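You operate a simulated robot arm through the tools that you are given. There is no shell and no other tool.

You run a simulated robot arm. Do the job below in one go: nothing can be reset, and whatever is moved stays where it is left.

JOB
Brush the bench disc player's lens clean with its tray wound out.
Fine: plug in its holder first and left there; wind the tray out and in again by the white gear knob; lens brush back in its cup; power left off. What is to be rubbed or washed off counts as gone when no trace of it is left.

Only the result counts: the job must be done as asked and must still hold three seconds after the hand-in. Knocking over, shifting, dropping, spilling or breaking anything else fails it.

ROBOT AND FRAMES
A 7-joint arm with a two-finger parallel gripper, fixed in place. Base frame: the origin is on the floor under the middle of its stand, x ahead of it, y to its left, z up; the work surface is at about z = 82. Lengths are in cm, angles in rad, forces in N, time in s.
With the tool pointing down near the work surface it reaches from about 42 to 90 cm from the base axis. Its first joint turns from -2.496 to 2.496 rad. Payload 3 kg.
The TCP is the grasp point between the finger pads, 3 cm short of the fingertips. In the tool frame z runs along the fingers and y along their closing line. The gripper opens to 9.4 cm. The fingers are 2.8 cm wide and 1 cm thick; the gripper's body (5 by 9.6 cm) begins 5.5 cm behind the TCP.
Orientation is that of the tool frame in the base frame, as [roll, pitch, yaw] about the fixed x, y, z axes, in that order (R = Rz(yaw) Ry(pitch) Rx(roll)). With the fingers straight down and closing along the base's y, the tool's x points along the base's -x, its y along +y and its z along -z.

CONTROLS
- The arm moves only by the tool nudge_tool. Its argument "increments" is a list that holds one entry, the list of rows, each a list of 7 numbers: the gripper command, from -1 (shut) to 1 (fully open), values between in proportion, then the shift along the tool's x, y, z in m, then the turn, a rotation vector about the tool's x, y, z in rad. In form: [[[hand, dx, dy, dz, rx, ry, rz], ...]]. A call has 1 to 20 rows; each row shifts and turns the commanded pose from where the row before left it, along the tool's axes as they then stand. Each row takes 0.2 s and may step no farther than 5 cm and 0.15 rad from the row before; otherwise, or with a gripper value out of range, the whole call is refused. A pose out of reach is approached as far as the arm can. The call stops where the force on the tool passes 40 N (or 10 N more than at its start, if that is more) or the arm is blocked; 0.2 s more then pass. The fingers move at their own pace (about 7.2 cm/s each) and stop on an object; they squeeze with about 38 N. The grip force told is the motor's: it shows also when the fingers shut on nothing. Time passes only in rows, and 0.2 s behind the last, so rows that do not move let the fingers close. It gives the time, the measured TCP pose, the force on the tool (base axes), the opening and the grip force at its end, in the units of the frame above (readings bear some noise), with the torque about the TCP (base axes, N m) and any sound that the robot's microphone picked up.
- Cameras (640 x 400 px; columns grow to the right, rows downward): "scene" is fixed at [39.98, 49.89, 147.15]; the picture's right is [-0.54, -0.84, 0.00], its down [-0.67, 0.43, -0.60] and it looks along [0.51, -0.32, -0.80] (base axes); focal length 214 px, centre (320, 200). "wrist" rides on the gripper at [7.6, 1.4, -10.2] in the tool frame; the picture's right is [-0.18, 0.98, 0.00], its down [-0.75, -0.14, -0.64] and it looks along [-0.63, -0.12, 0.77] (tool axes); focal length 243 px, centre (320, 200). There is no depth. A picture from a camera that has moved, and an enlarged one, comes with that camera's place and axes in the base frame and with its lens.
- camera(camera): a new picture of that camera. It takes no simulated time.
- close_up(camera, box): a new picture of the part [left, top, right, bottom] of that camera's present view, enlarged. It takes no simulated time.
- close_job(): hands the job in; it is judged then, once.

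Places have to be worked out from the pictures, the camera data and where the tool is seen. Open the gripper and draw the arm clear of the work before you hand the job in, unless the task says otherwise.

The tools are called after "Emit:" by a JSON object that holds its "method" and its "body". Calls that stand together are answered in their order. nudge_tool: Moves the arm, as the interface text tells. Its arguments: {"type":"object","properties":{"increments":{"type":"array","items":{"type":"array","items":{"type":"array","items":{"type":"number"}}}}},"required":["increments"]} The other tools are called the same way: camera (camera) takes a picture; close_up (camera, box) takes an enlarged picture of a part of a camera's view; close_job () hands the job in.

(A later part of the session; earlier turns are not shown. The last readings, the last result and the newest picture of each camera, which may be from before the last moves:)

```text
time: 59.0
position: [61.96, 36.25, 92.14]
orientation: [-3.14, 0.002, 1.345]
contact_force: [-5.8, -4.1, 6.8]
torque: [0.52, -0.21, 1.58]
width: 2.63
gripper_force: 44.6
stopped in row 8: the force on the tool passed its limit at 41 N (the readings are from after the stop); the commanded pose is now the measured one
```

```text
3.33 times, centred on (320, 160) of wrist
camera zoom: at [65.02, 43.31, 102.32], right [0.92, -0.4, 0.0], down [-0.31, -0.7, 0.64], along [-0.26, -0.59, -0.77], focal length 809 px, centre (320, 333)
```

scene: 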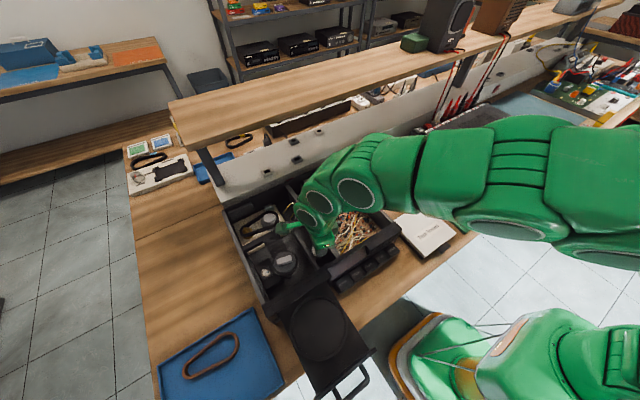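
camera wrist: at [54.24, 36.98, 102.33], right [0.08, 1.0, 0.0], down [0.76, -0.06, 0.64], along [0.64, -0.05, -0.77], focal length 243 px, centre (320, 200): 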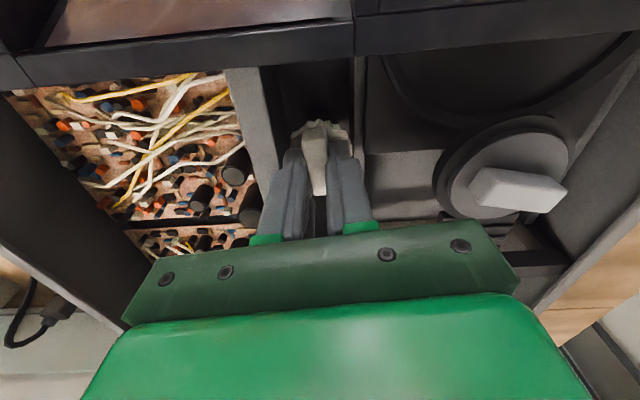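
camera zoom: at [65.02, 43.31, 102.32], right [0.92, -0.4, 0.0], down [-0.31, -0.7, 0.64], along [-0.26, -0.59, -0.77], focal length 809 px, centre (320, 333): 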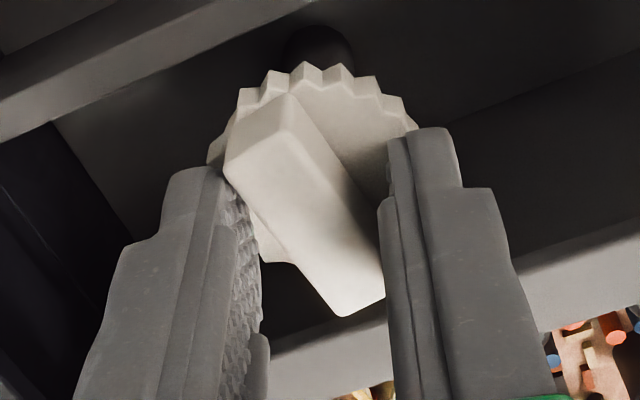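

The end-stop is reached and the tray is fully out. I'll open the fingers, lift straight up, and then look at the exposed lens.

Emit:
{"method": "nudge_tool", "body": {"increments": [[[-0.2, 0, 0, 0, 0, 0, 0], [-0.2, 0, 0, 0, 0, 0, 0], [-0.2, 0, 0, -0.01, 0, 0, 0], [-0.2, 0, 0, -0.03, 0, 0, 0], [-0.2, 0, 0, -0.03, 0, 0, 0], [-0.2, 0, 0, -0.03, 0, 0, 0], [-0.2, 0, 0, -0.03, 0, 0, 0], [-0.2, 0, 0, 0, 0, 0, 0]]]}}

Emit:
{"method": "camera", "body": {"camera": "wrist"}}

Emit:
{"method": "close_up", "body": {"camera": "scene", "box": [230, 190, 350, 290]}}

Emit:
{"method": "close_up", "body": {"camera": "scene", "box": [250, 245, 290, 285]}}

```text
time: 60.8
position: [62.0, 36.12, 105.19]
orientation: [-3.139, 0.0, 1.342]
contact_force: [0.3, 0.8, 0.1]
torque: [-0.02, 0.03, -0.02]
width: 3.76
gripper_force: 0.1
```

```text
taken
camera wrist: at [64.98, 43.28, 115.37], right [0.92, -0.4, 0.0], down [-0.31, -0.7, 0.64], along [-0.26, -0.59, -0.77], focal length 243 px, centre (320, 200)
```

wrist: 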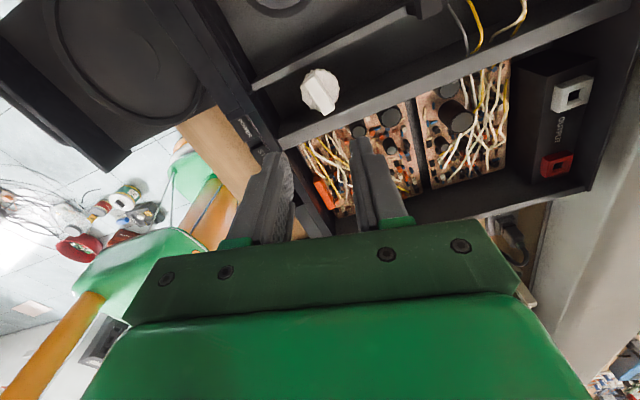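

```text
4.00 times, centred on (290, 240) of scene
camera zoom: at [39.98, 49.89, 147.15], right [-0.54, -0.84, 0.0], down [-0.67, 0.43, -0.6], along [0.51, -0.32, -0.8], focal length 858 px, centre (440, 40)
```

zoom: 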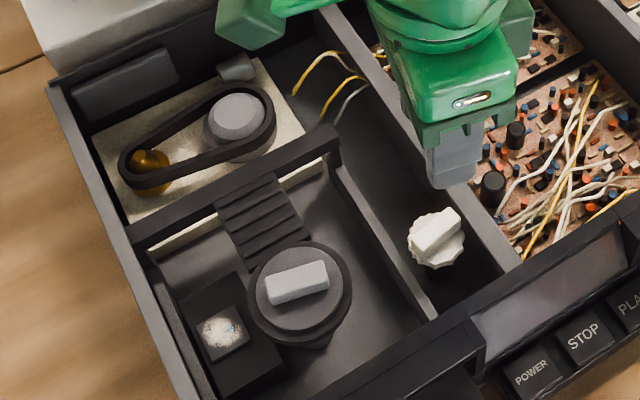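

```text
10.00 times, centred on (270, 265) of scene
camera zoom: at [39.98, 49.89, 147.15], right [-0.54, -0.84, 0.0], down [-0.67, 0.43, -0.6], along [0.51, -0.32, -0.8], focal length 2145 px, centre (820, -450)
```

zoom: 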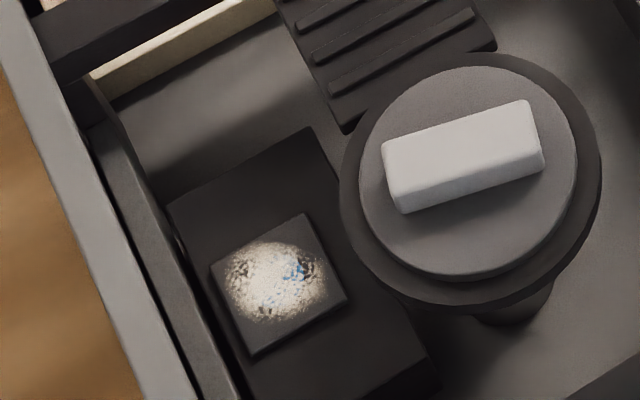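

The lens sits near (64.7, 52.1, z≈87), covered in white dust, clear of the puck and side wall. Next I'll fetch the lens brush from its cup near (83.7, -14.2), turning the hand to yaw π and moving to a viewing spot in front of it.

Emit:
{"method": "nudge_tool", "body": {"increments": [[[0, 0, 0, -0.003, 0, 0, -0.1385], [0, 0, 0, -0.003, 0, 0, -0.1385], [0, 0, 0, -0.003, 0, 0, -0.1385], [0, 0, 0, -0.003, 0, 0, -0.1385], [0, 0, 0, -0.003, 0, 0, -0.1385], [0, 0, 0, -0.003, 0, 0, -0.1385], [0, 0, 0, -0.003, 0, 0, -0.1385], [0, 0, 0, -0.003, 0, 0, -0.1385], [0, 0, 0, -0.003, 0, 0, -0.1385], [0, 0, 0, -0.003, 0, 0, -0.1385], [0, 0, 0, 0, 0, 0, -0.1385], [0, 0, 0, 0, 0, 0, -0.1385], [0, 0, 0, 0, 0, 0, -0.1385], [0, 0, 0, 0, 0, 0, 0]]]}}

Emit:
{"method": "nudge_tool", "body": {"increments": [[[0, -0.0109, -0.0455, 0, 0, 0, 0], [0, -0.0109, -0.0455, 0, 0, 0, 0], [0, -0.0109, -0.0455, 0, 0, 0, 0], [0, -0.0109, -0.0455, 0, 0, 0, 0], [0, -0.0109, -0.0455, 0, 0, 0, 0], [0, -0.0109, -0.0455, 0, 0, 0, 0], [0, -0.0109, -0.0455, 0, 0, 0, 0], [0, -0.0109, -0.0455, 0, 0, 0, 0], [0, -0.0109, -0.0455, 0, 0, 0, 0], [0, -0.0109, -0.0455, 0, 0, 0, 0], [0, -0.0109, -0.0455, 0, 0, 0, 0], [0, 0, 0, 0, 0, 0, 0], [0, 0, 0, 0, 0, 0, 0]]]}}

Emit:
{"method": "camera", "body": {"camera": "wrist"}}

Emit:
{"method": "close_up", "body": {"camera": "scene", "box": [230, 190, 350, 290]}}

```text
time: 63.8
position: [62.16, 36.26, 108.02]
orientation: [-3.14, -0.002, -3.139]
contact_force: [-0.6, 0.2, 0.5]
torque: [0.01, 0.0, -0.01]
width: 4.7
gripper_force: 0.1
```

```text
time: 66.5
position: [74.37, -14.02, 108.1]
orientation: [3.141, -0.002, -3.137]
contact_force: [-0.7, 0.8, 0.4]
torque: [0.04, 0.02, -0.02]
width: 4.69
gripper_force: 0.0
```

```text
taken
camera wrist: at [66.56, -12.53, 118.35], right [0.18, 0.98, 0.0], down [0.76, -0.14, 0.64], along [0.63, -0.12, -0.77], focal length 243 px, centre (320, 200)
```

wrist: 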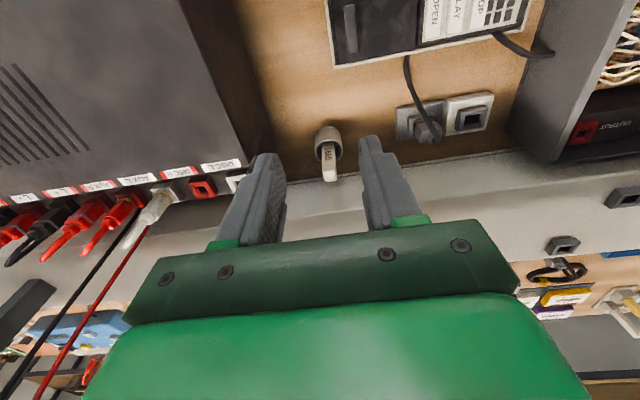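

```text
4.00 times, centred on (290, 240) of scene
camera zoom: at [39.98, 49.89, 147.15], right [-0.54, -0.84, 0.0], down [-0.67, 0.43, -0.6], along [0.51, -0.32, -0.8], focal length 858 px, centre (440, 40)
```

zoom: 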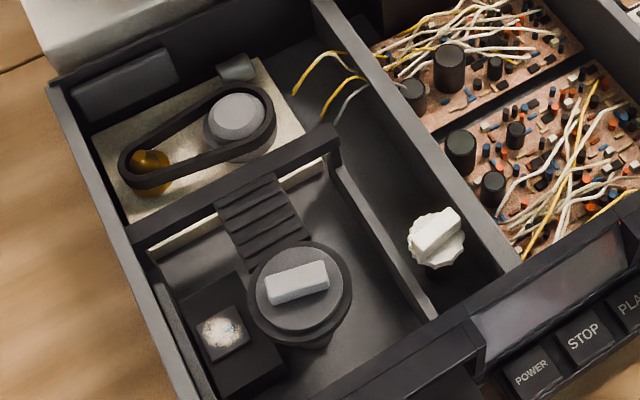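

Emit:
{"method": "close_up", "body": {"camera": "wrist", "box": [290, 100, 370, 200]}}

Emit:
{"method": "close_up", "body": {"camera": "scene", "box": [380, 120, 430, 170]}}

```text
4.00 times, centred on (330, 150) of wrist
camera zoom: at [66.56, -12.53, 118.35], right [0.18, 0.98, 0.0], down [0.76, -0.14, 0.64], along [0.63, -0.12, -0.77], focal length 970 px, centre (280, 400)
```

zoom: 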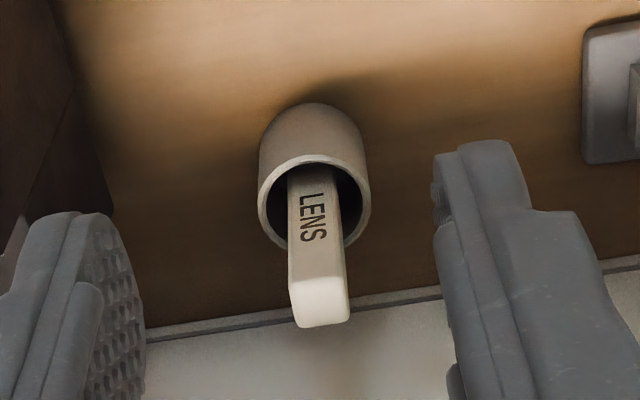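

```text
8.00 times, centred on (405, 145) of scene
camera zoom: at [39.98, 49.89, 147.15], right [-0.54, -0.84, 0.0], down [-0.67, 0.43, -0.6], along [0.51, -0.32, -0.8], focal length 1716 px, centre (-360, 640)
```

zoom: 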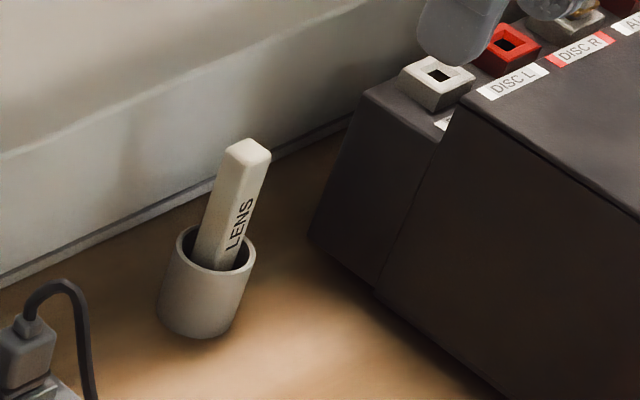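

The brush handle stands nearly vertical, top at ≈ (83.75, -14.4, 93.2), and the cup rim is at z≈87. I'll move above it with the fingers straddling it in y.

Emit:
{"method": "nudge_tool", "body": {"increments": [[[-0.1, -0.0313, -0.0013, 0, 0, 0, 0], [-0.1, -0.0313, -0.0013, 0, 0, 0, 0], [-0.1, -0.0313, -0.0012, 0, 0, 0, 0], [-0.1, 0, 0, 0.03, 0, 0, 0], [-0.1, 0, 0, 0.03, 0, 0, 0], [-0.1, 0, 0, 0.02, 0, 0, 0], [-0.1, 0, 0, 0, 0, 0, 0], [-0.1, 0, 0, 0, 0, 0, 0]]]}}

Emit:
{"method": "camera", "body": {"camera": "wrist"}}

Emit:
{"method": "close_up", "body": {"camera": "wrist", "box": [270, 80, 370, 200]}}

Emit:
{"method": "close_up", "body": {"camera": "scene", "box": [370, 80, 450, 170]}}

```text
time: 68.3
position: [83.59, -14.09, 100.03]
orientation: [-3.14, -0.003, -3.139]
contact_force: [-0.3, 1.0, 0.2]
torque: [-0.01, 0.0, 0.02]
width: 4.23
gripper_force: 0.0
```

```text
taken
camera wrist: at [75.95, -12.69, 110.33], right [0.18, 0.98, 0.0], down [0.75, -0.14, 0.64], along [0.63, -0.12, -0.77], focal length 243 px, centre (320, 200)
```

wrist: 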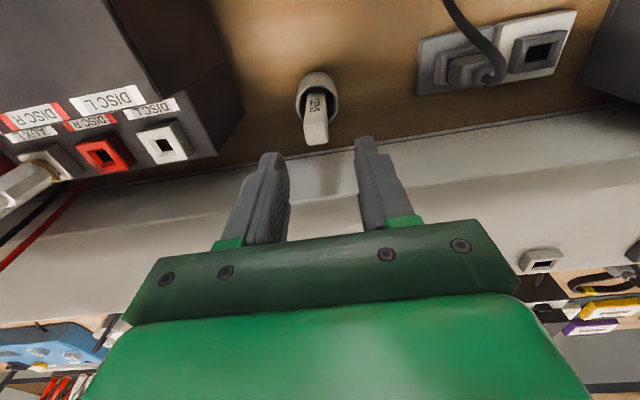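

```text
3.33 times, centred on (320, 140) of wrist
camera zoom: at [75.95, -12.69, 110.33], right [0.18, 0.98, 0.0], down [0.75, -0.14, 0.64], along [0.63, -0.12, -0.77], focal length 809 px, centre (320, 400)
```

zoom: 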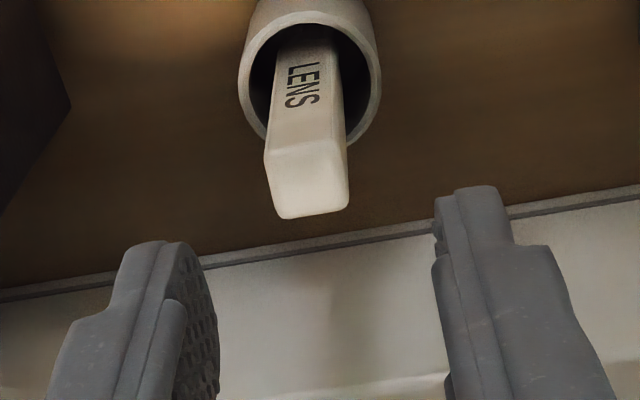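

```text
4.44 times, centred on (410, 125) of scene
camera zoom: at [39.98, 49.89, 147.15], right [-0.54, -0.84, 0.0], down [-0.67, 0.43, -0.6], along [0.51, -0.32, -0.8], focal length 953 px, centre (-80, 533)
```

zoom: 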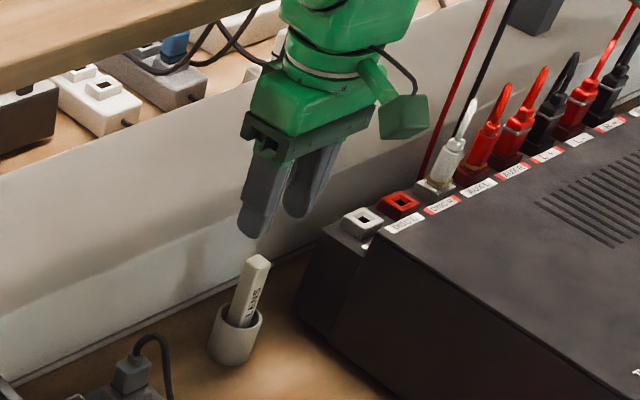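

I'll correct by ~3 mm in -y and 1.5 mm in +x, then descend so the fingertips stop just above the cup rim.

Emit:
{"method": "nudge_tool", "body": {"increments": [[[-0.1, -0.0015, -0.0027, 0.01, 0, 0, 0], [-0.1, 0, 0, 0.02, 0, 0, 0], [-0.1, 0, 0, 0.02, 0, 0, 0], [-0.1, 0, 0, 0.02, 0, 0, 0], [-0.1, 0, 0, 0.014, 0, 0, 0], [-0.1, 0, 0, 0, 0, 0, 0]]]}}

Emit:
{"method": "camera", "body": {"camera": "wrist"}}

Emit:
{"method": "close_up", "body": {"camera": "scene", "box": [370, 110, 440, 170]}}

```text
time: 69.8
position: [83.7, -14.53, 91.74]
orientation: [-3.141, -0.003, -3.138]
contact_force: [0.3, 0.4, 0.6]
torque: [-0.03, -0.02, -0.03]
width: 4.22
gripper_force: 0.0
```

```text
taken
camera wrist: at [75.94, -13.07, 101.9], right [0.18, 0.98, 0.0], down [0.76, -0.14, 0.64], along [0.63, -0.12, -0.77], focal length 243 px, centre (320, 200)
```

wrist: 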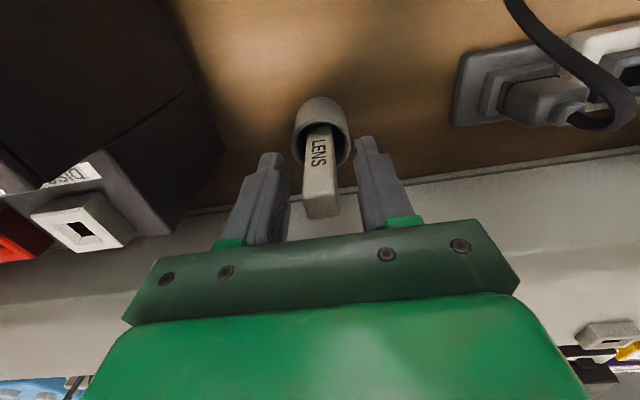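

```text
6.67 times, centred on (405, 140) of scene
camera zoom: at [39.98, 49.89, 147.15], right [-0.54, -0.84, 0.0], down [-0.67, 0.43, -0.6], along [0.51, -0.32, -0.8], focal length 1430 px, centre (-247, 600)
```

zoom: 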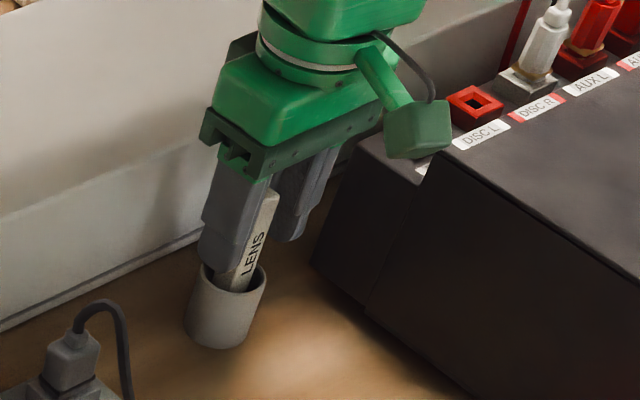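

The handle is centred between the fingers. Closing.

Emit:
{"method": "nudge_tool", "body": {"increments": [[[-1, 0, 0, 0, 0, 0, 0], [-1, 0, 0, 0, 0, 0, 0], [-1, 0, 0, 0, 0, 0, 0], [-1, 0, 0, 0, 0, 0, 0]]]}}

Emit:
{"method": "close_up", "body": {"camera": "wrist", "box": [250, 80, 390, 240]}}

```text
time: 70.8
position: [83.68, -14.52, 91.64]
orientation: [-3.14, -0.002, -3.138]
contact_force: [0.6, 0.6, 0.5]
torque: [-0.01, -0.03, 0.01]
width: 2.07
gripper_force: 37.7
```

```text
2.50 times, centred on (320, 160) of wrist
camera zoom: at [75.95, -13.06, 101.94], right [0.18, 0.98, 0.0], down [0.76, -0.14, 0.64], along [0.63, -0.12, -0.77], focal length 606 px, centre (320, 300)
```

zoom: 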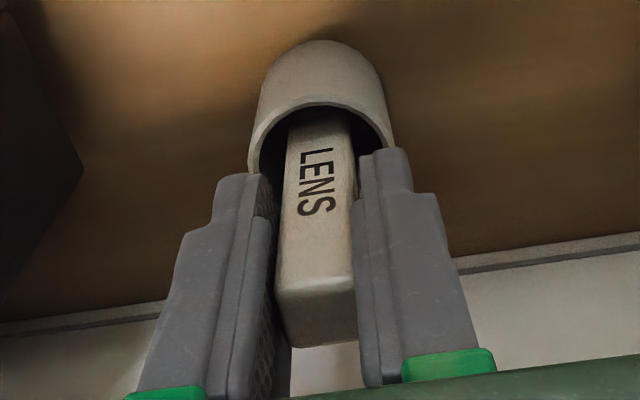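

Firm grip on the handle (2.07 cm). Lifting it straight out of the cup.

Emit:
{"method": "nudge_tool", "body": {"increments": [[[-1, 0, 0, -0.01, 0, 0, 0], [-1, 0, 0, -0.02, 0, 0, 0], [-1, 0, 0, -0.02, 0, 0, 0], [-1, 0, 0, -0.02, 0, 0, 0], [-1, 0, 0, -0.02, 0, 0, 0], [-1, 0, 0, -0.02, 0, 0, 0], [-1, 0, 0, -0.01, 0, 0, 0], [-1, 0, 0, 0, 0, 0, 0]]]}}

Emit:
{"method": "camera", "body": {"camera": "wrist"}}

Emit:
{"method": "close_up", "body": {"camera": "scene", "box": [350, 60, 450, 170]}}

```text
time: 72.5
position: [83.85, -14.39, 103.82]
orientation: [-3.14, -0.001, -3.138]
contact_force: [-0.5, 0.6, 0.0]
torque: [0.01, 0.02, -0.01]
width: 2.06
gripper_force: 37.9
```

```text
taken
camera wrist: at [76.05, -12.99, 113.96], right [0.18, 0.98, 0.0], down [0.76, -0.14, 0.64], along [0.63, -0.12, -0.77], focal length 243 px, centre (320, 200)
```

wrist: 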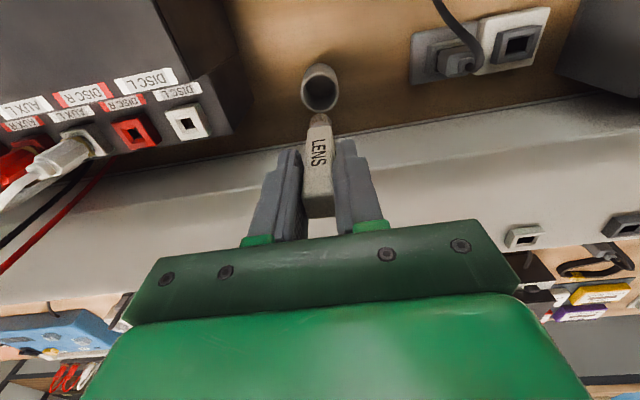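

```text
3.64 times, centred on (400, 115) of scene
camera zoom: at [39.98, 49.89, 147.15], right [-0.54, -0.84, 0.0], down [-0.67, 0.43, -0.6], along [0.51, -0.32, -0.8], focal length 780 px, centre (29, 509)
```

zoom: 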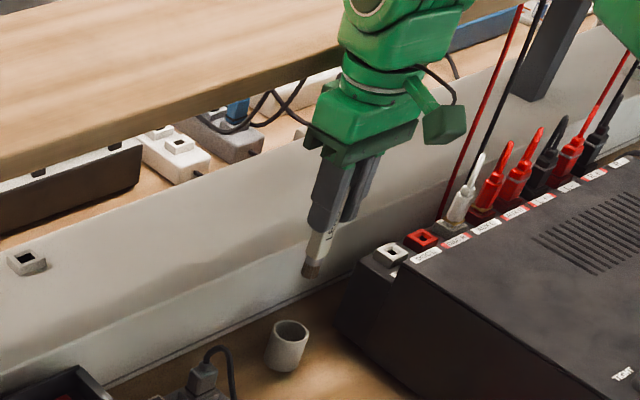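

Emit:
{"method": "close_up", "body": {"camera": "wrist", "box": [280, 50, 360, 220]}}

Emit:
{"method": "close_up", "body": {"camera": "scene", "box": [420, 90, 460, 150]}}

Emit:
{"method": "close_up", "body": {"camera": "scene", "box": [415, 110, 455, 150]}}

```text
2.35 times, centred on (320, 135) of wrist
camera zoom: at [76.05, -12.99, 113.96], right [0.18, 0.98, 0.0], down [0.76, -0.14, 0.64], along [0.63, -0.12, -0.77], focal length 571 px, centre (320, 353)
```

zoom: 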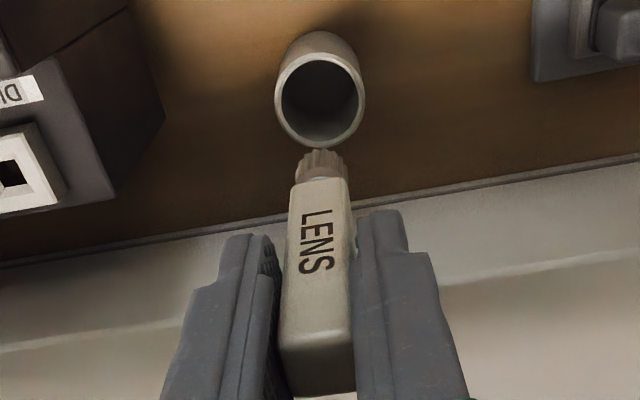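

```text
6.67 times, centred on (440, 120) of scene
camera zoom: at [39.98, 49.89, 147.15], right [-0.54, -0.84, 0.0], down [-0.67, 0.43, -0.6], along [0.51, -0.32, -0.8], focal length 1430 px, centre (-480, 733)
```

zoom: 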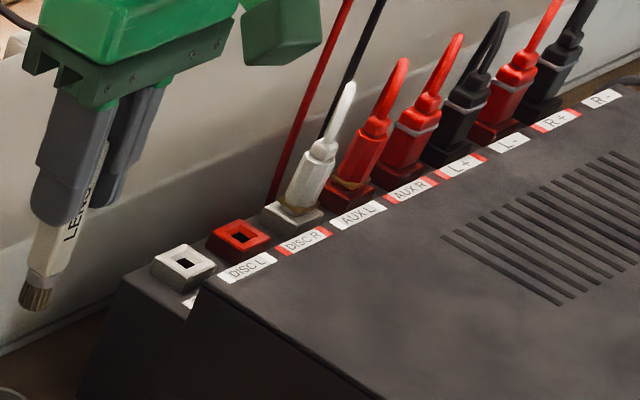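

```text
10.00 times, centred on (435, 130) of scene
camera zoom: at [39.98, 49.89, 147.15], right [-0.54, -0.84, 0.0], down [-0.67, 0.43, -0.6], along [0.51, -0.32, -0.8], focal length 2145 px, centre (-830, 900)
```

zoom: 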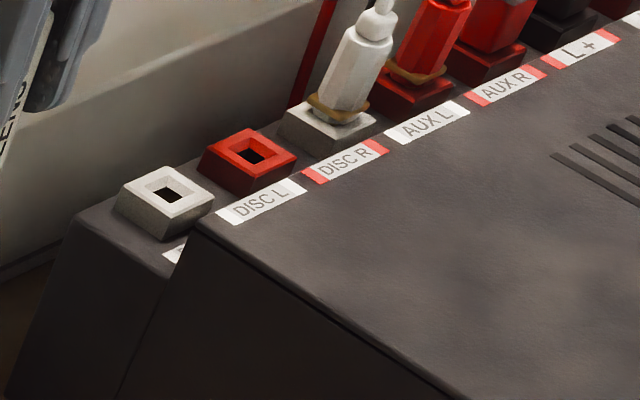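

The bristle tip is about 8.6 cm below the TCP. I'll carry the brush high over the player to just above the lens area.

Emit:
{"method": "nudge_tool", "body": {"increments": [[[-1, 0, 0, -0.03, 0, 0, 0], [-1, 0.01277, 0.04433, -0.0013, 0, 0, 0], [-1, 0.01277, 0.04433, -0.0013, 0, 0, 0], [-1, 0.01277, 0.04433, -0.0013, 0, 0, 0], [-1, 0.01277, 0.04433, -0.0013, 0, 0, 0], [-1, 0.01277, 0.04433, -0.0013, 0, 0, 0], [-1, 0.01277, 0.04433, -0.0013, 0, 0, 0], [-1, 0.01277, 0.04433, -0.0013, 0, 0, 0], [-1, 0.01277, 0.04433, -0.0013, 0, 0, 0], [-1, 0.01277, 0.04433, -0.0013, 0, 0, 0], [-1, 0.01277, 0.04433, -0.0013, 0, 0, 0], [-1, 0.01277, 0.04433, -0.0013, 0, 0, 0], [-1, 0.01277, 0.04433, -0.0013, 0, 0, 0], [-1, 0.01277, 0.04433, -0.0013, 0, 0, 0], [-1, 0.01277, 0.04433, -0.0013, 0, 0, 0], [-1, 0.01277, 0.04433, -0.0013, 0, 0, 0], [-1, 0, 0, 0, 0, 0, 0], [-1, 0, 0, 0, 0, 0, 0]]]}}

Emit:
{"method": "camera", "body": {"camera": "wrist"}}

Emit:
{"method": "close_up", "body": {"camera": "scene", "box": [220, 180, 340, 300]}}

```text
time: 76.3
position: [64.22, 51.82, 108.63]
orientation: [-3.14, -0.001, -3.139]
contact_force: [0.0, 1.1, -1.0]
torque: [0.01, -0.03, -0.02]
width: 2.1
gripper_force: 38.3
```

```text
taken
camera wrist: at [56.46, 53.22, 118.93], right [0.18, 0.98, 0.0], down [0.75, -0.14, 0.64], along [0.63, -0.12, -0.77], focal length 243 px, centre (320, 200)
```

wrist: 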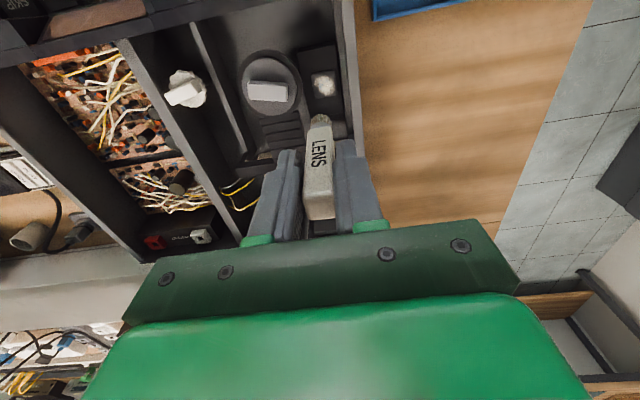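

```text
3.33 times, centred on (280, 240) of scene
camera zoom: at [39.98, 49.89, 147.15], right [-0.54, -0.84, 0.0], down [-0.67, 0.43, -0.6], along [0.51, -0.32, -0.8], focal length 715 px, centre (453, 67)
```

zoom: 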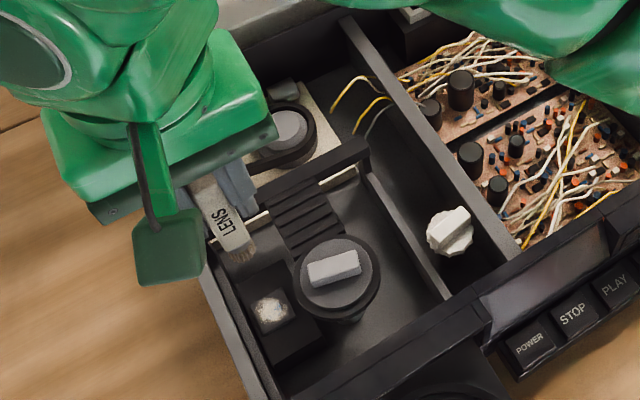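

Emit:
{"method": "close_up", "body": {"camera": "wrist", "box": [230, 30, 370, 140]}}

Emit:
{"method": "close_up", "body": {"camera": "scene", "box": [250, 235, 300, 285]}}

```text
3.64 times, centred on (300, 85) of wrist
camera zoom: at [56.46, 53.22, 118.93], right [0.18, 0.98, 0.0], down [0.75, -0.14, 0.64], along [0.63, -0.12, -0.77], focal length 882 px, centre (393, 618)
```

zoom: 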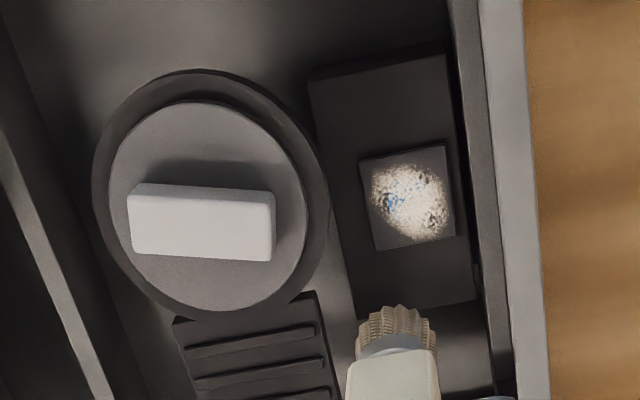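

```text
8.00 times, centred on (275, 260) of scene
camera zoom: at [39.98, 49.89, 147.15], right [-0.54, -0.84, 0.0], down [-0.67, 0.43, -0.6], along [0.51, -0.32, -0.8], focal length 1716 px, centre (680, -280)
```

zoom: 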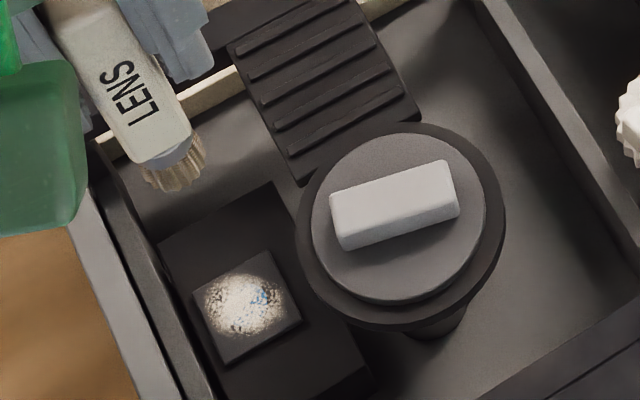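

The lens plate is at ≈ (64.4, 52.2, z≈87.5–88). I'll centre over it and lower until the bristles are ~1.5 cm above, then check.

Emit:
{"method": "nudge_tool", "body": {"increments": [[[-1, -0.0013, 0.0038, 0.02, 0, 0, 0], [-1, 0, 0, 0.03, 0, 0, 0], [-1, 0, 0, 0.03, 0, 0, 0], [-1, 0, 0, 0.02, 0, 0, 0], [-1, 0, 0, 0, 0, 0, 0], [-1, 0, 0, 0, 0, 0, 0]]]}}

Emit:
{"method": "camera", "body": {"camera": "wrist"}}

Emit:
{"method": "close_up", "body": {"camera": "wrist", "box": [250, 60, 390, 170]}}

Emit:
{"method": "close_up", "body": {"camera": "scene", "box": [250, 235, 300, 285]}}

```text
time: 77.8
position: [64.45, 52.39, 98.51]
orientation: [-3.141, -0.001, -3.14]
contact_force: [0.2, -1.1, -0.6]
torque: [0.02, 0.0, 0.01]
width: 2.11
gripper_force: 38.2
```

```text
taken
camera wrist: at [56.64, 53.76, 108.69], right [0.18, 0.98, 0.0], down [0.76, -0.14, 0.64], along [0.63, -0.12, -0.77], focal length 243 px, centre (320, 200)
```

wrist: 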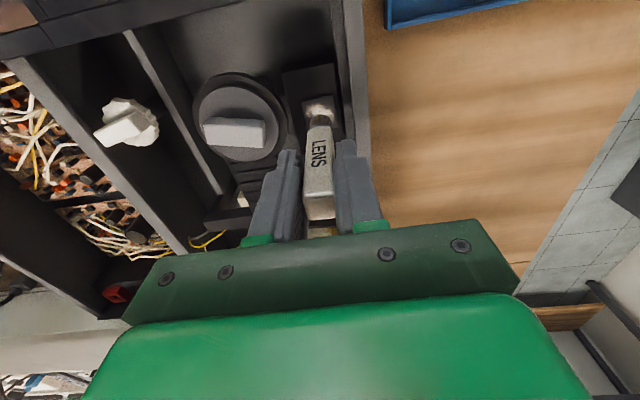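

```text
3.64 times, centred on (320, 115) of wrist
camera zoom: at [56.64, 53.76, 108.69], right [0.18, 0.98, 0.0], down [0.76, -0.14, 0.64], along [0.63, -0.12, -0.77], focal length 882 px, centre (320, 509)
```

zoom: 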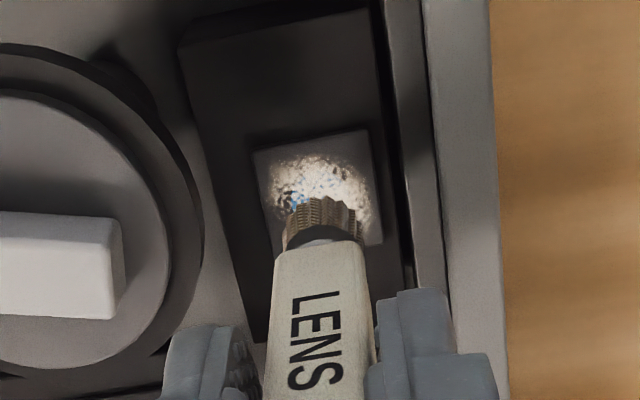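

```text
8.00 times, centred on (275, 260) of scene
camera zoom: at [39.98, 49.89, 147.15], right [-0.54, -0.84, 0.0], down [-0.67, 0.43, -0.6], along [0.51, -0.32, -0.8], focal length 1716 px, centre (680, -280)
```

zoom: 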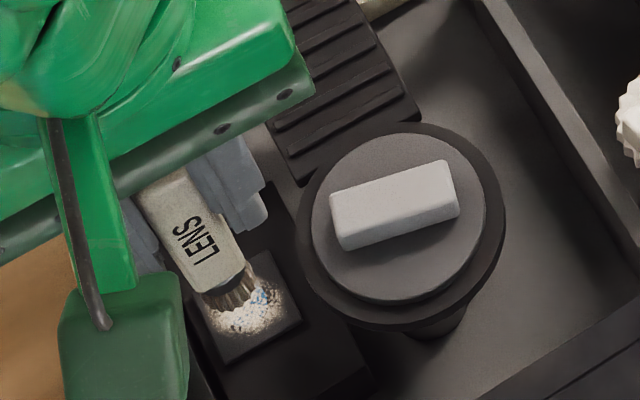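

The bristles line up with the dust. I'll lower in small steps until light contact.

Emit:
{"method": "nudge_tool", "body": {"increments": [[[-1, 0, -0.0005, 0.006, 0, 0, 0], [-1, 0, 0, 0.006, 0, 0, 0], [-1, 0, 0, 0, 0, 0, 0]]]}}

Emit:
{"method": "close_up", "body": {"camera": "wrist", "box": [270, 80, 370, 160]}}

Emit:
{"method": "close_up", "body": {"camera": "scene", "box": [250, 245, 290, 280]}}

```text
time: 78.5
position: [64.43, 52.16, 97.37]
orientation: [3.14, -0.001, -3.139]
contact_force: [-0.3, 0.8, -0.3]
torque: [0.0, -0.03, 0.0]
width: 2.09
gripper_force: 38.2
```

```text
5.00 times, centred on (320, 120) of wrist
camera zoom: at [56.71, 53.7, 107.55], right [0.18, 0.98, 0.0], down [0.76, -0.14, 0.64], along [0.63, -0.12, -0.77], focal length 1213 px, centre (320, 600)
```

zoom: 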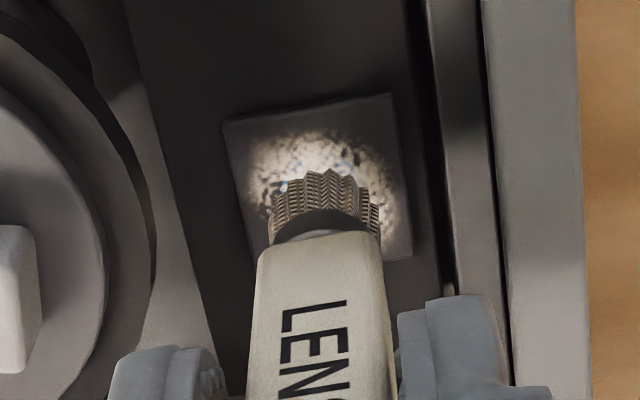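

```text
11.43 times, centred on (270, 262) of scene
camera zoom: at [39.98, 49.89, 147.15], right [-0.54, -0.84, 0.0], down [-0.67, 0.43, -0.6], along [0.51, -0.32, -0.8], focal length 2451 px, centre (891, -514)
```

zoom: 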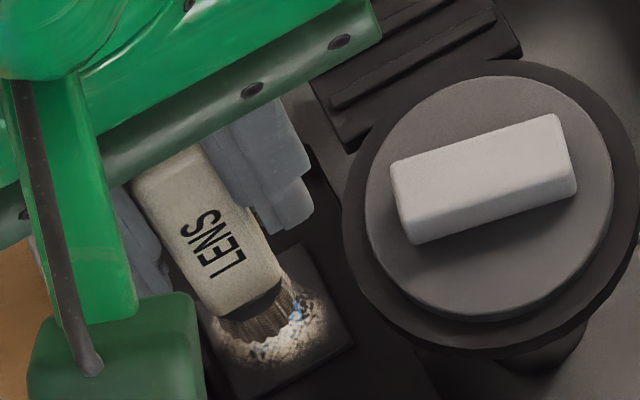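

Emit:
{"method": "nudge_tool", "body": {"increments": [[[-1, 0, 0, 0.003, 0, 0, 0], [-1, 0, 0, 0.003, 0, 0, 0], [-1, 0, 0, 0, 0, 0, 0]]]}}

Emit:
{"method": "close_up", "body": {"camera": "wrist", "box": [270, 80, 370, 160]}}

Emit:
{"method": "close_up", "body": {"camera": "scene", "box": [250, 245, 290, 280]}}

```text
time: 79.3
position: [64.51, 52.31, 96.74]
orientation: [3.141, -0.002, -3.138]
contact_force: [-0.3, -0.1, -0.3]
torque: [-0.01, -0.01, 0.02]
width: 2.09
gripper_force: 37.4
```

```text
5.00 times, centred on (320, 120) of wrist
camera zoom: at [56.74, 53.68, 106.98], right [0.18, 0.98, 0.0], down [0.76, -0.14, 0.64], along [0.63, -0.12, -0.77], focal length 1213 px, centre (320, 600)
```

zoom: 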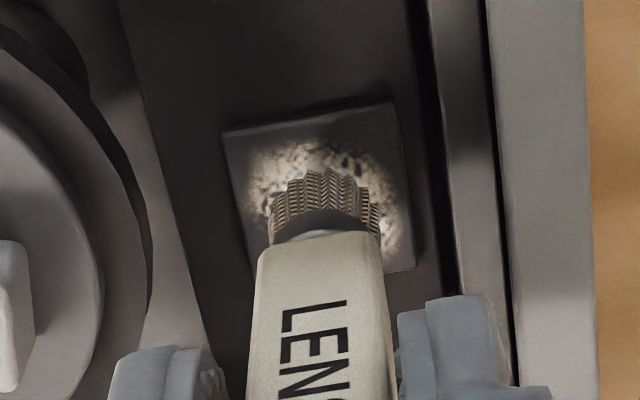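

```text
11.43 times, centred on (270, 262) of scene
camera zoom: at [39.98, 49.89, 147.15], right [-0.54, -0.84, 0.0], down [-0.67, 0.43, -0.6], along [0.51, -0.32, -0.8], focal length 2451 px, centre (891, -514)
```

zoom: 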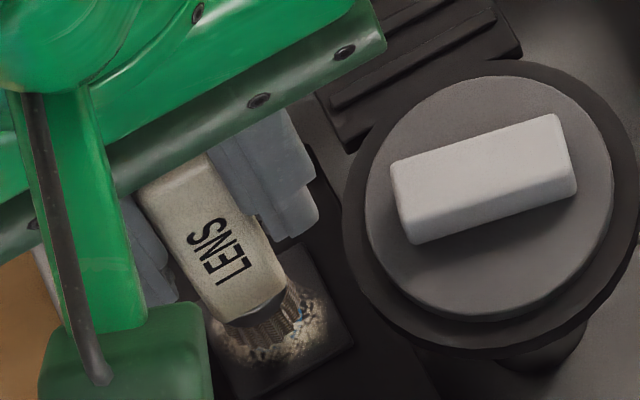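

Emit:
{"method": "nudge_tool", "body": {"increments": [[[-1, 0, 0, 0.002, 0, 0, 0], [-1, 0, 0, 0.002, 0, 0, 0], [-1, 0, 0, 0, 0, 0, 0]]]}}

Emit:
{"method": "close_up", "body": {"camera": "wrist", "box": [270, 80, 370, 160]}}

```text
time: 80.2
position: [64.41, 52.28, 96.32]
orientation: [-3.139, -0.001, -3.137]
contact_force: [0.0, 0.5, -0.3]
torque: [0.0, 0.02, -0.01]
width: 2.04
gripper_force: 38.0
```

```text
5.00 times, centred on (320, 120) of wrist
camera zoom: at [56.73, 53.7, 106.63], right [0.18, 0.98, 0.0], down [0.76, -0.14, 0.64], along [0.63, -0.12, -0.77], focal length 1213 px, centre (320, 600)
```

zoom: 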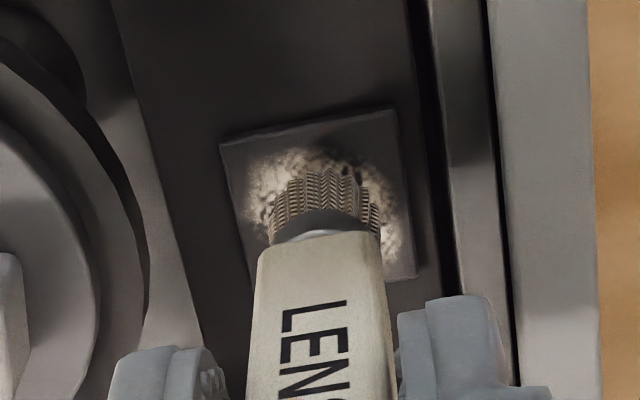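

Emit:
{"method": "nudge_tool", "body": {"increments": [[[-1, 0, 0, 0.002, 0, 0, 0], [-1, 0, 0, 0.002, 0, 0, 0], [-1, 0, 0, 0, 0, 0, 0]]]}}

Emit:
{"method": "close_up", "body": {"camera": "wrist", "box": [270, 80, 370, 160]}}

Emit:
{"method": "close_up", "body": {"camera": "scene", "box": [250, 245, 290, 280]}}

```text
time: 81.0
position: [64.48, 52.43, 96.05]
orientation: [-3.141, -0.001, -3.139]
contact_force: [-0.3, 0.2, 0.5]
torque: [-0.02, 0.02, -0.02]
width: 2.05
gripper_force: 38.1
```

```text
5.00 times, centred on (320, 120) of wrist
camera zoom: at [56.76, 53.71, 106.26], right [0.18, 0.98, 0.0], down [0.76, -0.14, 0.64], along [0.63, -0.12, -0.77], focal length 1213 px, centre (320, 600)
```

zoom: 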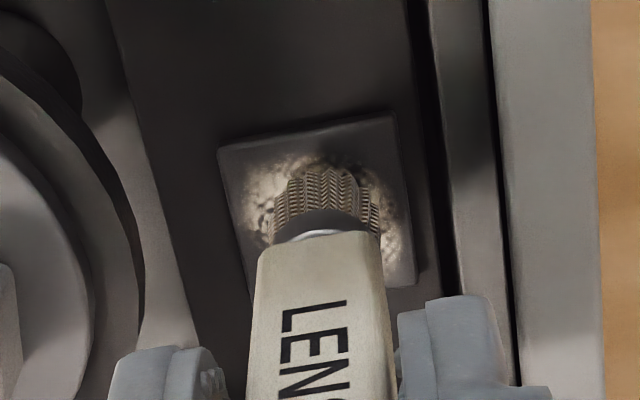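

```text
11.43 times, centred on (270, 262) of scene
camera zoom: at [39.98, 49.89, 147.15], right [-0.54, -0.84, 0.0], down [-0.67, 0.43, -0.6], along [0.51, -0.32, -0.8], focal length 2451 px, centre (891, -514)
```

zoom: 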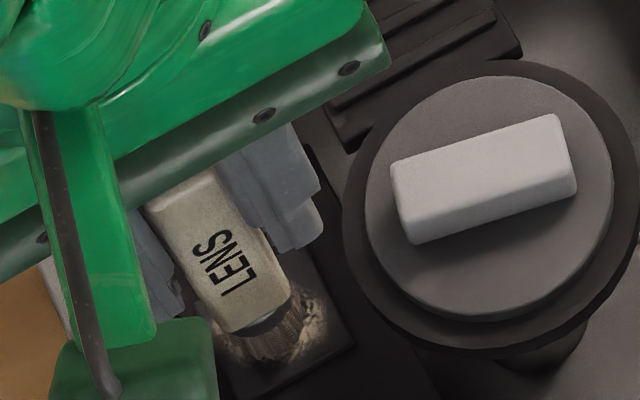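

Emit:
{"method": "nudge_tool", "body": {"increments": [[[-1, 0, -0.001, 0.001, 0, 0, 0], [-1, 0, 0, 0.001, 0, 0, 0], [-1, 0, 0, 0, 0, 0, 0]]]}}

Emit:
{"method": "close_up", "body": {"camera": "wrist", "box": [270, 80, 370, 160]}}

```text
time: 81.8
position: [64.39, 52.1, 95.84]
orientation: [-3.14, -0.001, -3.139]
contact_force: [0.4, -0.1, -0.4]
torque: [-0.01, -0.01, 0.01]
width: 2.1
gripper_force: 38.2
```

```text
5.00 times, centred on (320, 120) of wrist
camera zoom: at [56.73, 53.61, 106.04], right [0.18, 0.98, 0.0], down [0.76, -0.14, 0.64], along [0.63, -0.12, -0.77], focal length 1213 px, centre (320, 600)
```

zoom: 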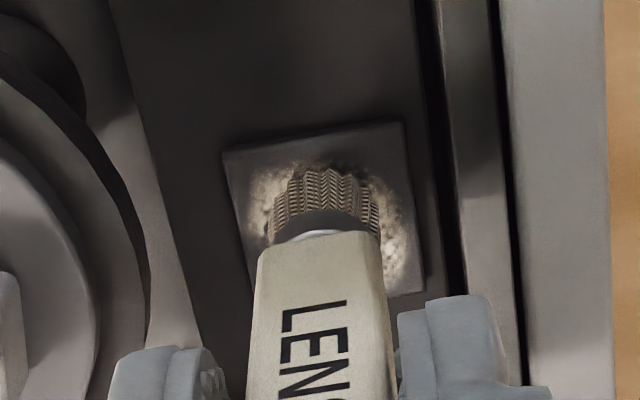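

The dust right under the bristles is disappearing, so the bristles are touching softly with no measurable force. I'll now make gentle strokes across the lens, watching the forces.

Emit:
{"method": "nudge_tool", "body": {"increments": [[[-1, 0, 0, 0.001, 0, 0, 0], [-1, -0.004, 0, 0, 0, 0, 0], [-1, -0.004, 0, 0, 0, 0, 0], [-1, 0.004, 0, 0, 0, 0, 0], [-1, 0.004, 0, 0, 0, 0, 0], [-1, 0.004, 0, 0, 0, 0, 0], [-1, 0.004, 0, 0, 0, 0, 0], [-1, 0, 0.003, 0, 0, 0, 0], [-1, -0.004, 0, 0, 0, 0, 0], [-1, -0.004, 0, 0, 0, 0, 0], [-1, -0.004, 0, 0, 0, 0, 0], [-1, -0.004, 0, 0, 0, 0, 0], [-1, 0, 0.003, 0, 0, 0, 0], [-1, 0.004, 0, 0, 0, 0, 0], [-1, 0.004, 0, 0, 0, 0, 0], [-1, 0.004, 0, 0, 0, 0, 0], [-1, 0.004, 0, 0, 0, 0, 0], [-1, 0, 0, 0, 0, 0, 0]]]}}

Emit:
{"method": "close_up", "body": {"camera": "wrist", "box": [270, 80, 370, 160]}}

Emit:
{"method": "close_up", "body": {"camera": "scene", "box": [250, 245, 290, 280]}}

```text
time: 85.5
position: [63.62, 52.88, 95.76]
orientation: [-3.139, -0.002, -3.137]
contact_force: [-0.1, 0.0, -0.6]
torque: [0.0, -0.01, 0.0]
width: 2.1
gripper_force: 38.3
```

```text
5.00 times, centred on (320, 120) of wrist
camera zoom: at [55.91, 54.21, 105.98], right [0.18, 0.98, 0.0], down [0.76, -0.14, 0.64], along [0.63, -0.12, -0.77], focal length 1213 px, centre (320, 600)
```

zoom: 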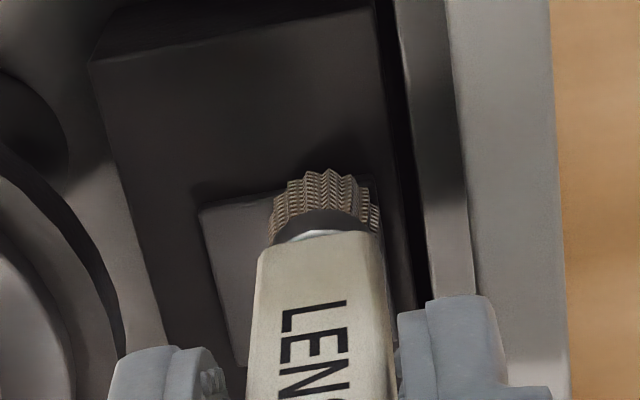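

```text
11.43 times, centred on (270, 262) of scene
camera zoom: at [39.98, 49.89, 147.15], right [-0.54, -0.84, 0.0], down [-0.67, 0.43, -0.6], along [0.51, -0.32, -0.8], focal length 2451 px, centre (891, -514)
```

zoom: 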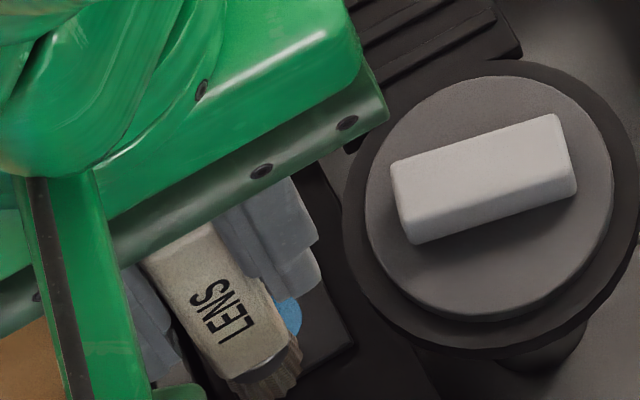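

Dust is gone where brushed, and the blue lens is visible. I'll continue the strokes over the other side.

Emit:
{"method": "nudge_tool", "body": {"increments": [[[-1, -0.004, 0, 0, 0, 0, 0], [-1, -0.004, 0, 0, 0, 0, 0], [-1, -0.004, 0, 0, 0, 0, 0], [-1, -0.004, 0, 0, 0, 0, 0], [-1, 0, -0.003, 0, 0, 0, 0], [-1, 0, -0.003, 0, 0, 0, 0], [-1, 0, -0.003, 0, 0, 0, 0], [-1, 0.004, 0, 0, 0, 0, 0], [-1, 0.004, 0, 0, 0, 0, 0], [-1, 0.004, 0, 0, 0, 0, 0], [-1, 0.004, 0, 0, 0, 0, 0], [-1, 0, -0.003, 0, 0, 0, 0], [-1, -0.004, 0, 0, 0, 0, 0], [-1, -0.004, 0, 0, 0, 0, 0], [-1, -0.004, 0, 0, 0, 0, 0], [-1, -0.004, 0, 0, 0, 0, 0], [-1, 0, 0, 0, 0, 0, 0]]]}}

Emit:
{"method": "close_up", "body": {"camera": "wrist", "box": [270, 80, 370, 160]}}

Emit:
{"method": "close_up", "body": {"camera": "scene", "box": [250, 245, 290, 280]}}

```text
time: 89.2
position: [65.24, 51.58, 95.67]
orientation: [-3.141, -0.004, -3.138]
contact_force: [0.5, 1.2, 0.1]
torque: [-0.02, 0.02, -0.01]
width: 2.08
gripper_force: 37.6
```

```text
5.00 times, centred on (320, 120) of wrist
camera zoom: at [57.48, 53.01, 105.91], right [0.18, 0.98, 0.0], down [0.75, -0.14, 0.64], along [0.63, -0.12, -0.77], focal length 1213 px, centre (320, 600)
```

zoom: 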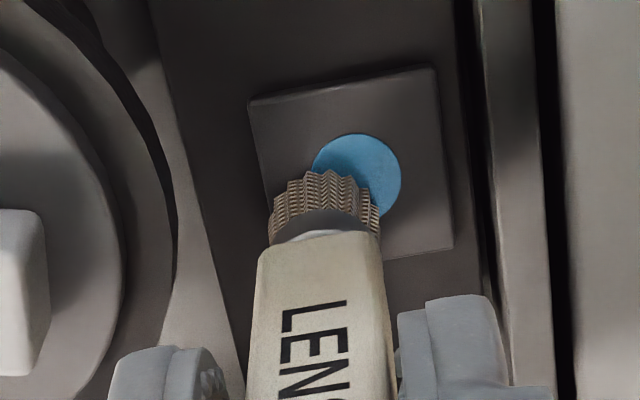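

```text
11.43 times, centred on (270, 262) of scene
camera zoom: at [39.98, 49.89, 147.15], right [-0.54, -0.84, 0.0], down [-0.67, 0.43, -0.6], along [0.51, -0.32, -0.8], focal length 2451 px, centre (891, -514)
```

zoom: 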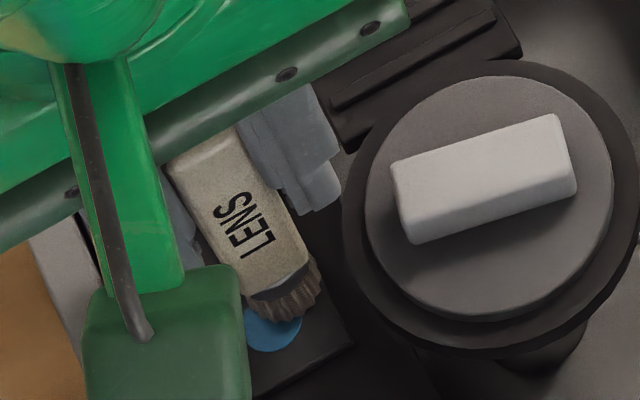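

The lens looks clean already. I'll run one perimeter pass for completeness, then lift 6 cm and inspect.

Emit:
{"method": "nudge_tool", "body": {"increments": [[[-1, -0.003, 0, 0, 0, 0, 0], [-1, 0, 0.004, 0, 0, 0, 0], [-1, 0, 0.004, 0, 0, 0, 0], [-1, 0, 0.004, 0, 0, 0, 0], [-1, 0.004, 0, 0, 0, 0, 0], [-1, 0.004, 0, 0, 0, 0, 0], [-1, 0.004, 0, 0, 0, 0, 0], [-1, 0.004, 0, 0, 0, 0, 0], [-1, 0.004, 0, 0, 0, 0, 0], [-1, 0, -0.004, 0, 0, 0, 0], [-1, 0, -0.004, 0, 0, 0, 0], [-1, 0, -0.003, 0, 0, 0, 0], [-1, -0.004, 0.002, 0, 0, 0, 0], [-1, -0.004, 0.002, 0, 0, 0, 0], [-1, 0, 0, -0.02, 0, 0, 0], [-1, 0, 0, -0.03, 0, 0, 0], [-1, 0, 0, -0.03, 0, 0, 0], [-1, 0, 0, -0.03, 0, 0, 0], [-1, 0, 0, 0, 0, 0, 0]]]}}

Emit:
{"method": "close_up", "body": {"camera": "wrist", "box": [270, 40, 390, 140]}}

Emit:
{"method": "close_up", "body": {"camera": "scene", "box": [250, 245, 290, 285]}}

```text
time: 93.2
position: [64.23, 52.18, 106.69]
orientation: [3.141, -0.001, -3.138]
contact_force: [-0.3, -0.5, -0.2]
torque: [-0.02, 0.01, 0.01]
width: 2.08
gripper_force: 38.1
```

```text
4.00 times, centred on (330, 90) of wrist
camera zoom: at [56.58, 53.62, 116.94], right [0.18, 0.98, 0.0], down [0.75, -0.14, 0.64], along [0.63, -0.12, -0.77], focal length 970 px, centre (280, 640)
```

zoom: 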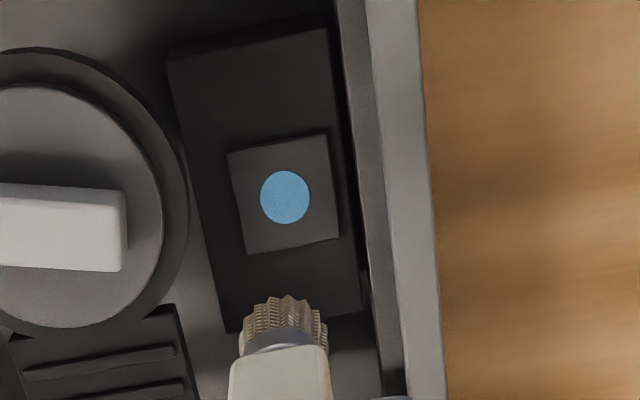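

```text
10.00 times, centred on (270, 265) of scene
camera zoom: at [39.98, 49.89, 147.15], right [-0.54, -0.84, 0.0], down [-0.67, 0.43, -0.6], along [0.51, -0.32, -0.8], focal length 2145 px, centre (820, -450)
```

zoom: 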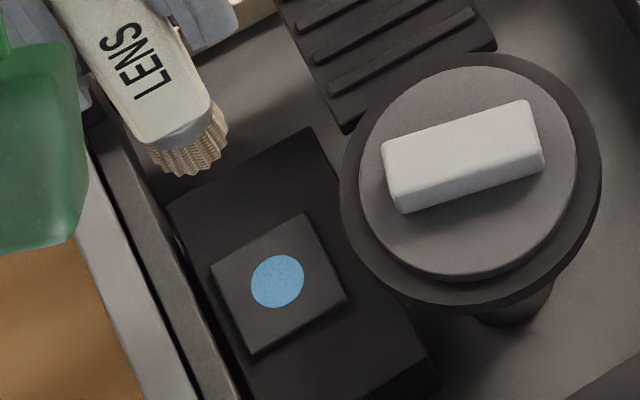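

Emit:
{"method": "close_up", "body": {"camera": "wrist", "box": [310, 65, 360, 110]}}

Emit:
{"method": "close_up", "body": {"camera": "scene", "box": [260, 264, 275, 282]}}

```text
8.89 times, centred on (335, 88) of wrist
camera zoom: at [56.58, 53.62, 116.94], right [0.18, 0.98, 0.0], down [0.75, -0.14, 0.64], along [0.63, -0.12, -0.77], focal length 2157 px, centre (187, 1200)
```

zoom: 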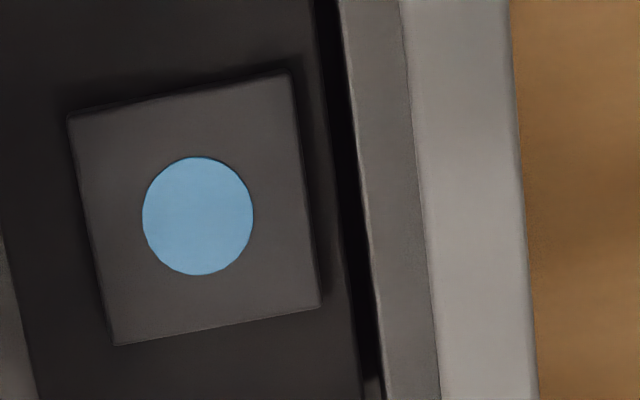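

```text
16.00 times, centred on (268, 273) of scene
camera zoom: at [39.98, 49.89, 147.15], right [-0.54, -0.84, 0.0], down [-0.67, 0.43, -0.6], along [0.51, -0.32, -0.8], focal length 3432 px, centre (1160, -968)
```

zoom: 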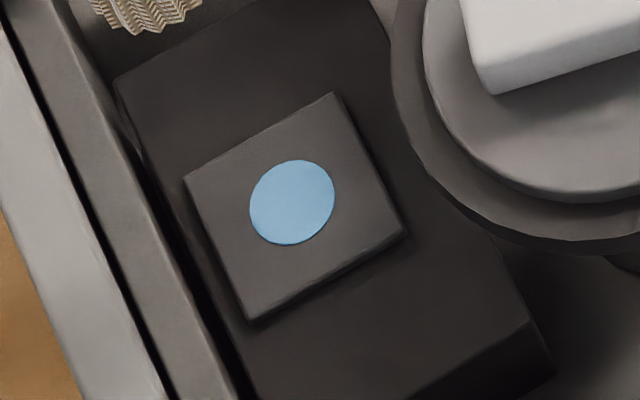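

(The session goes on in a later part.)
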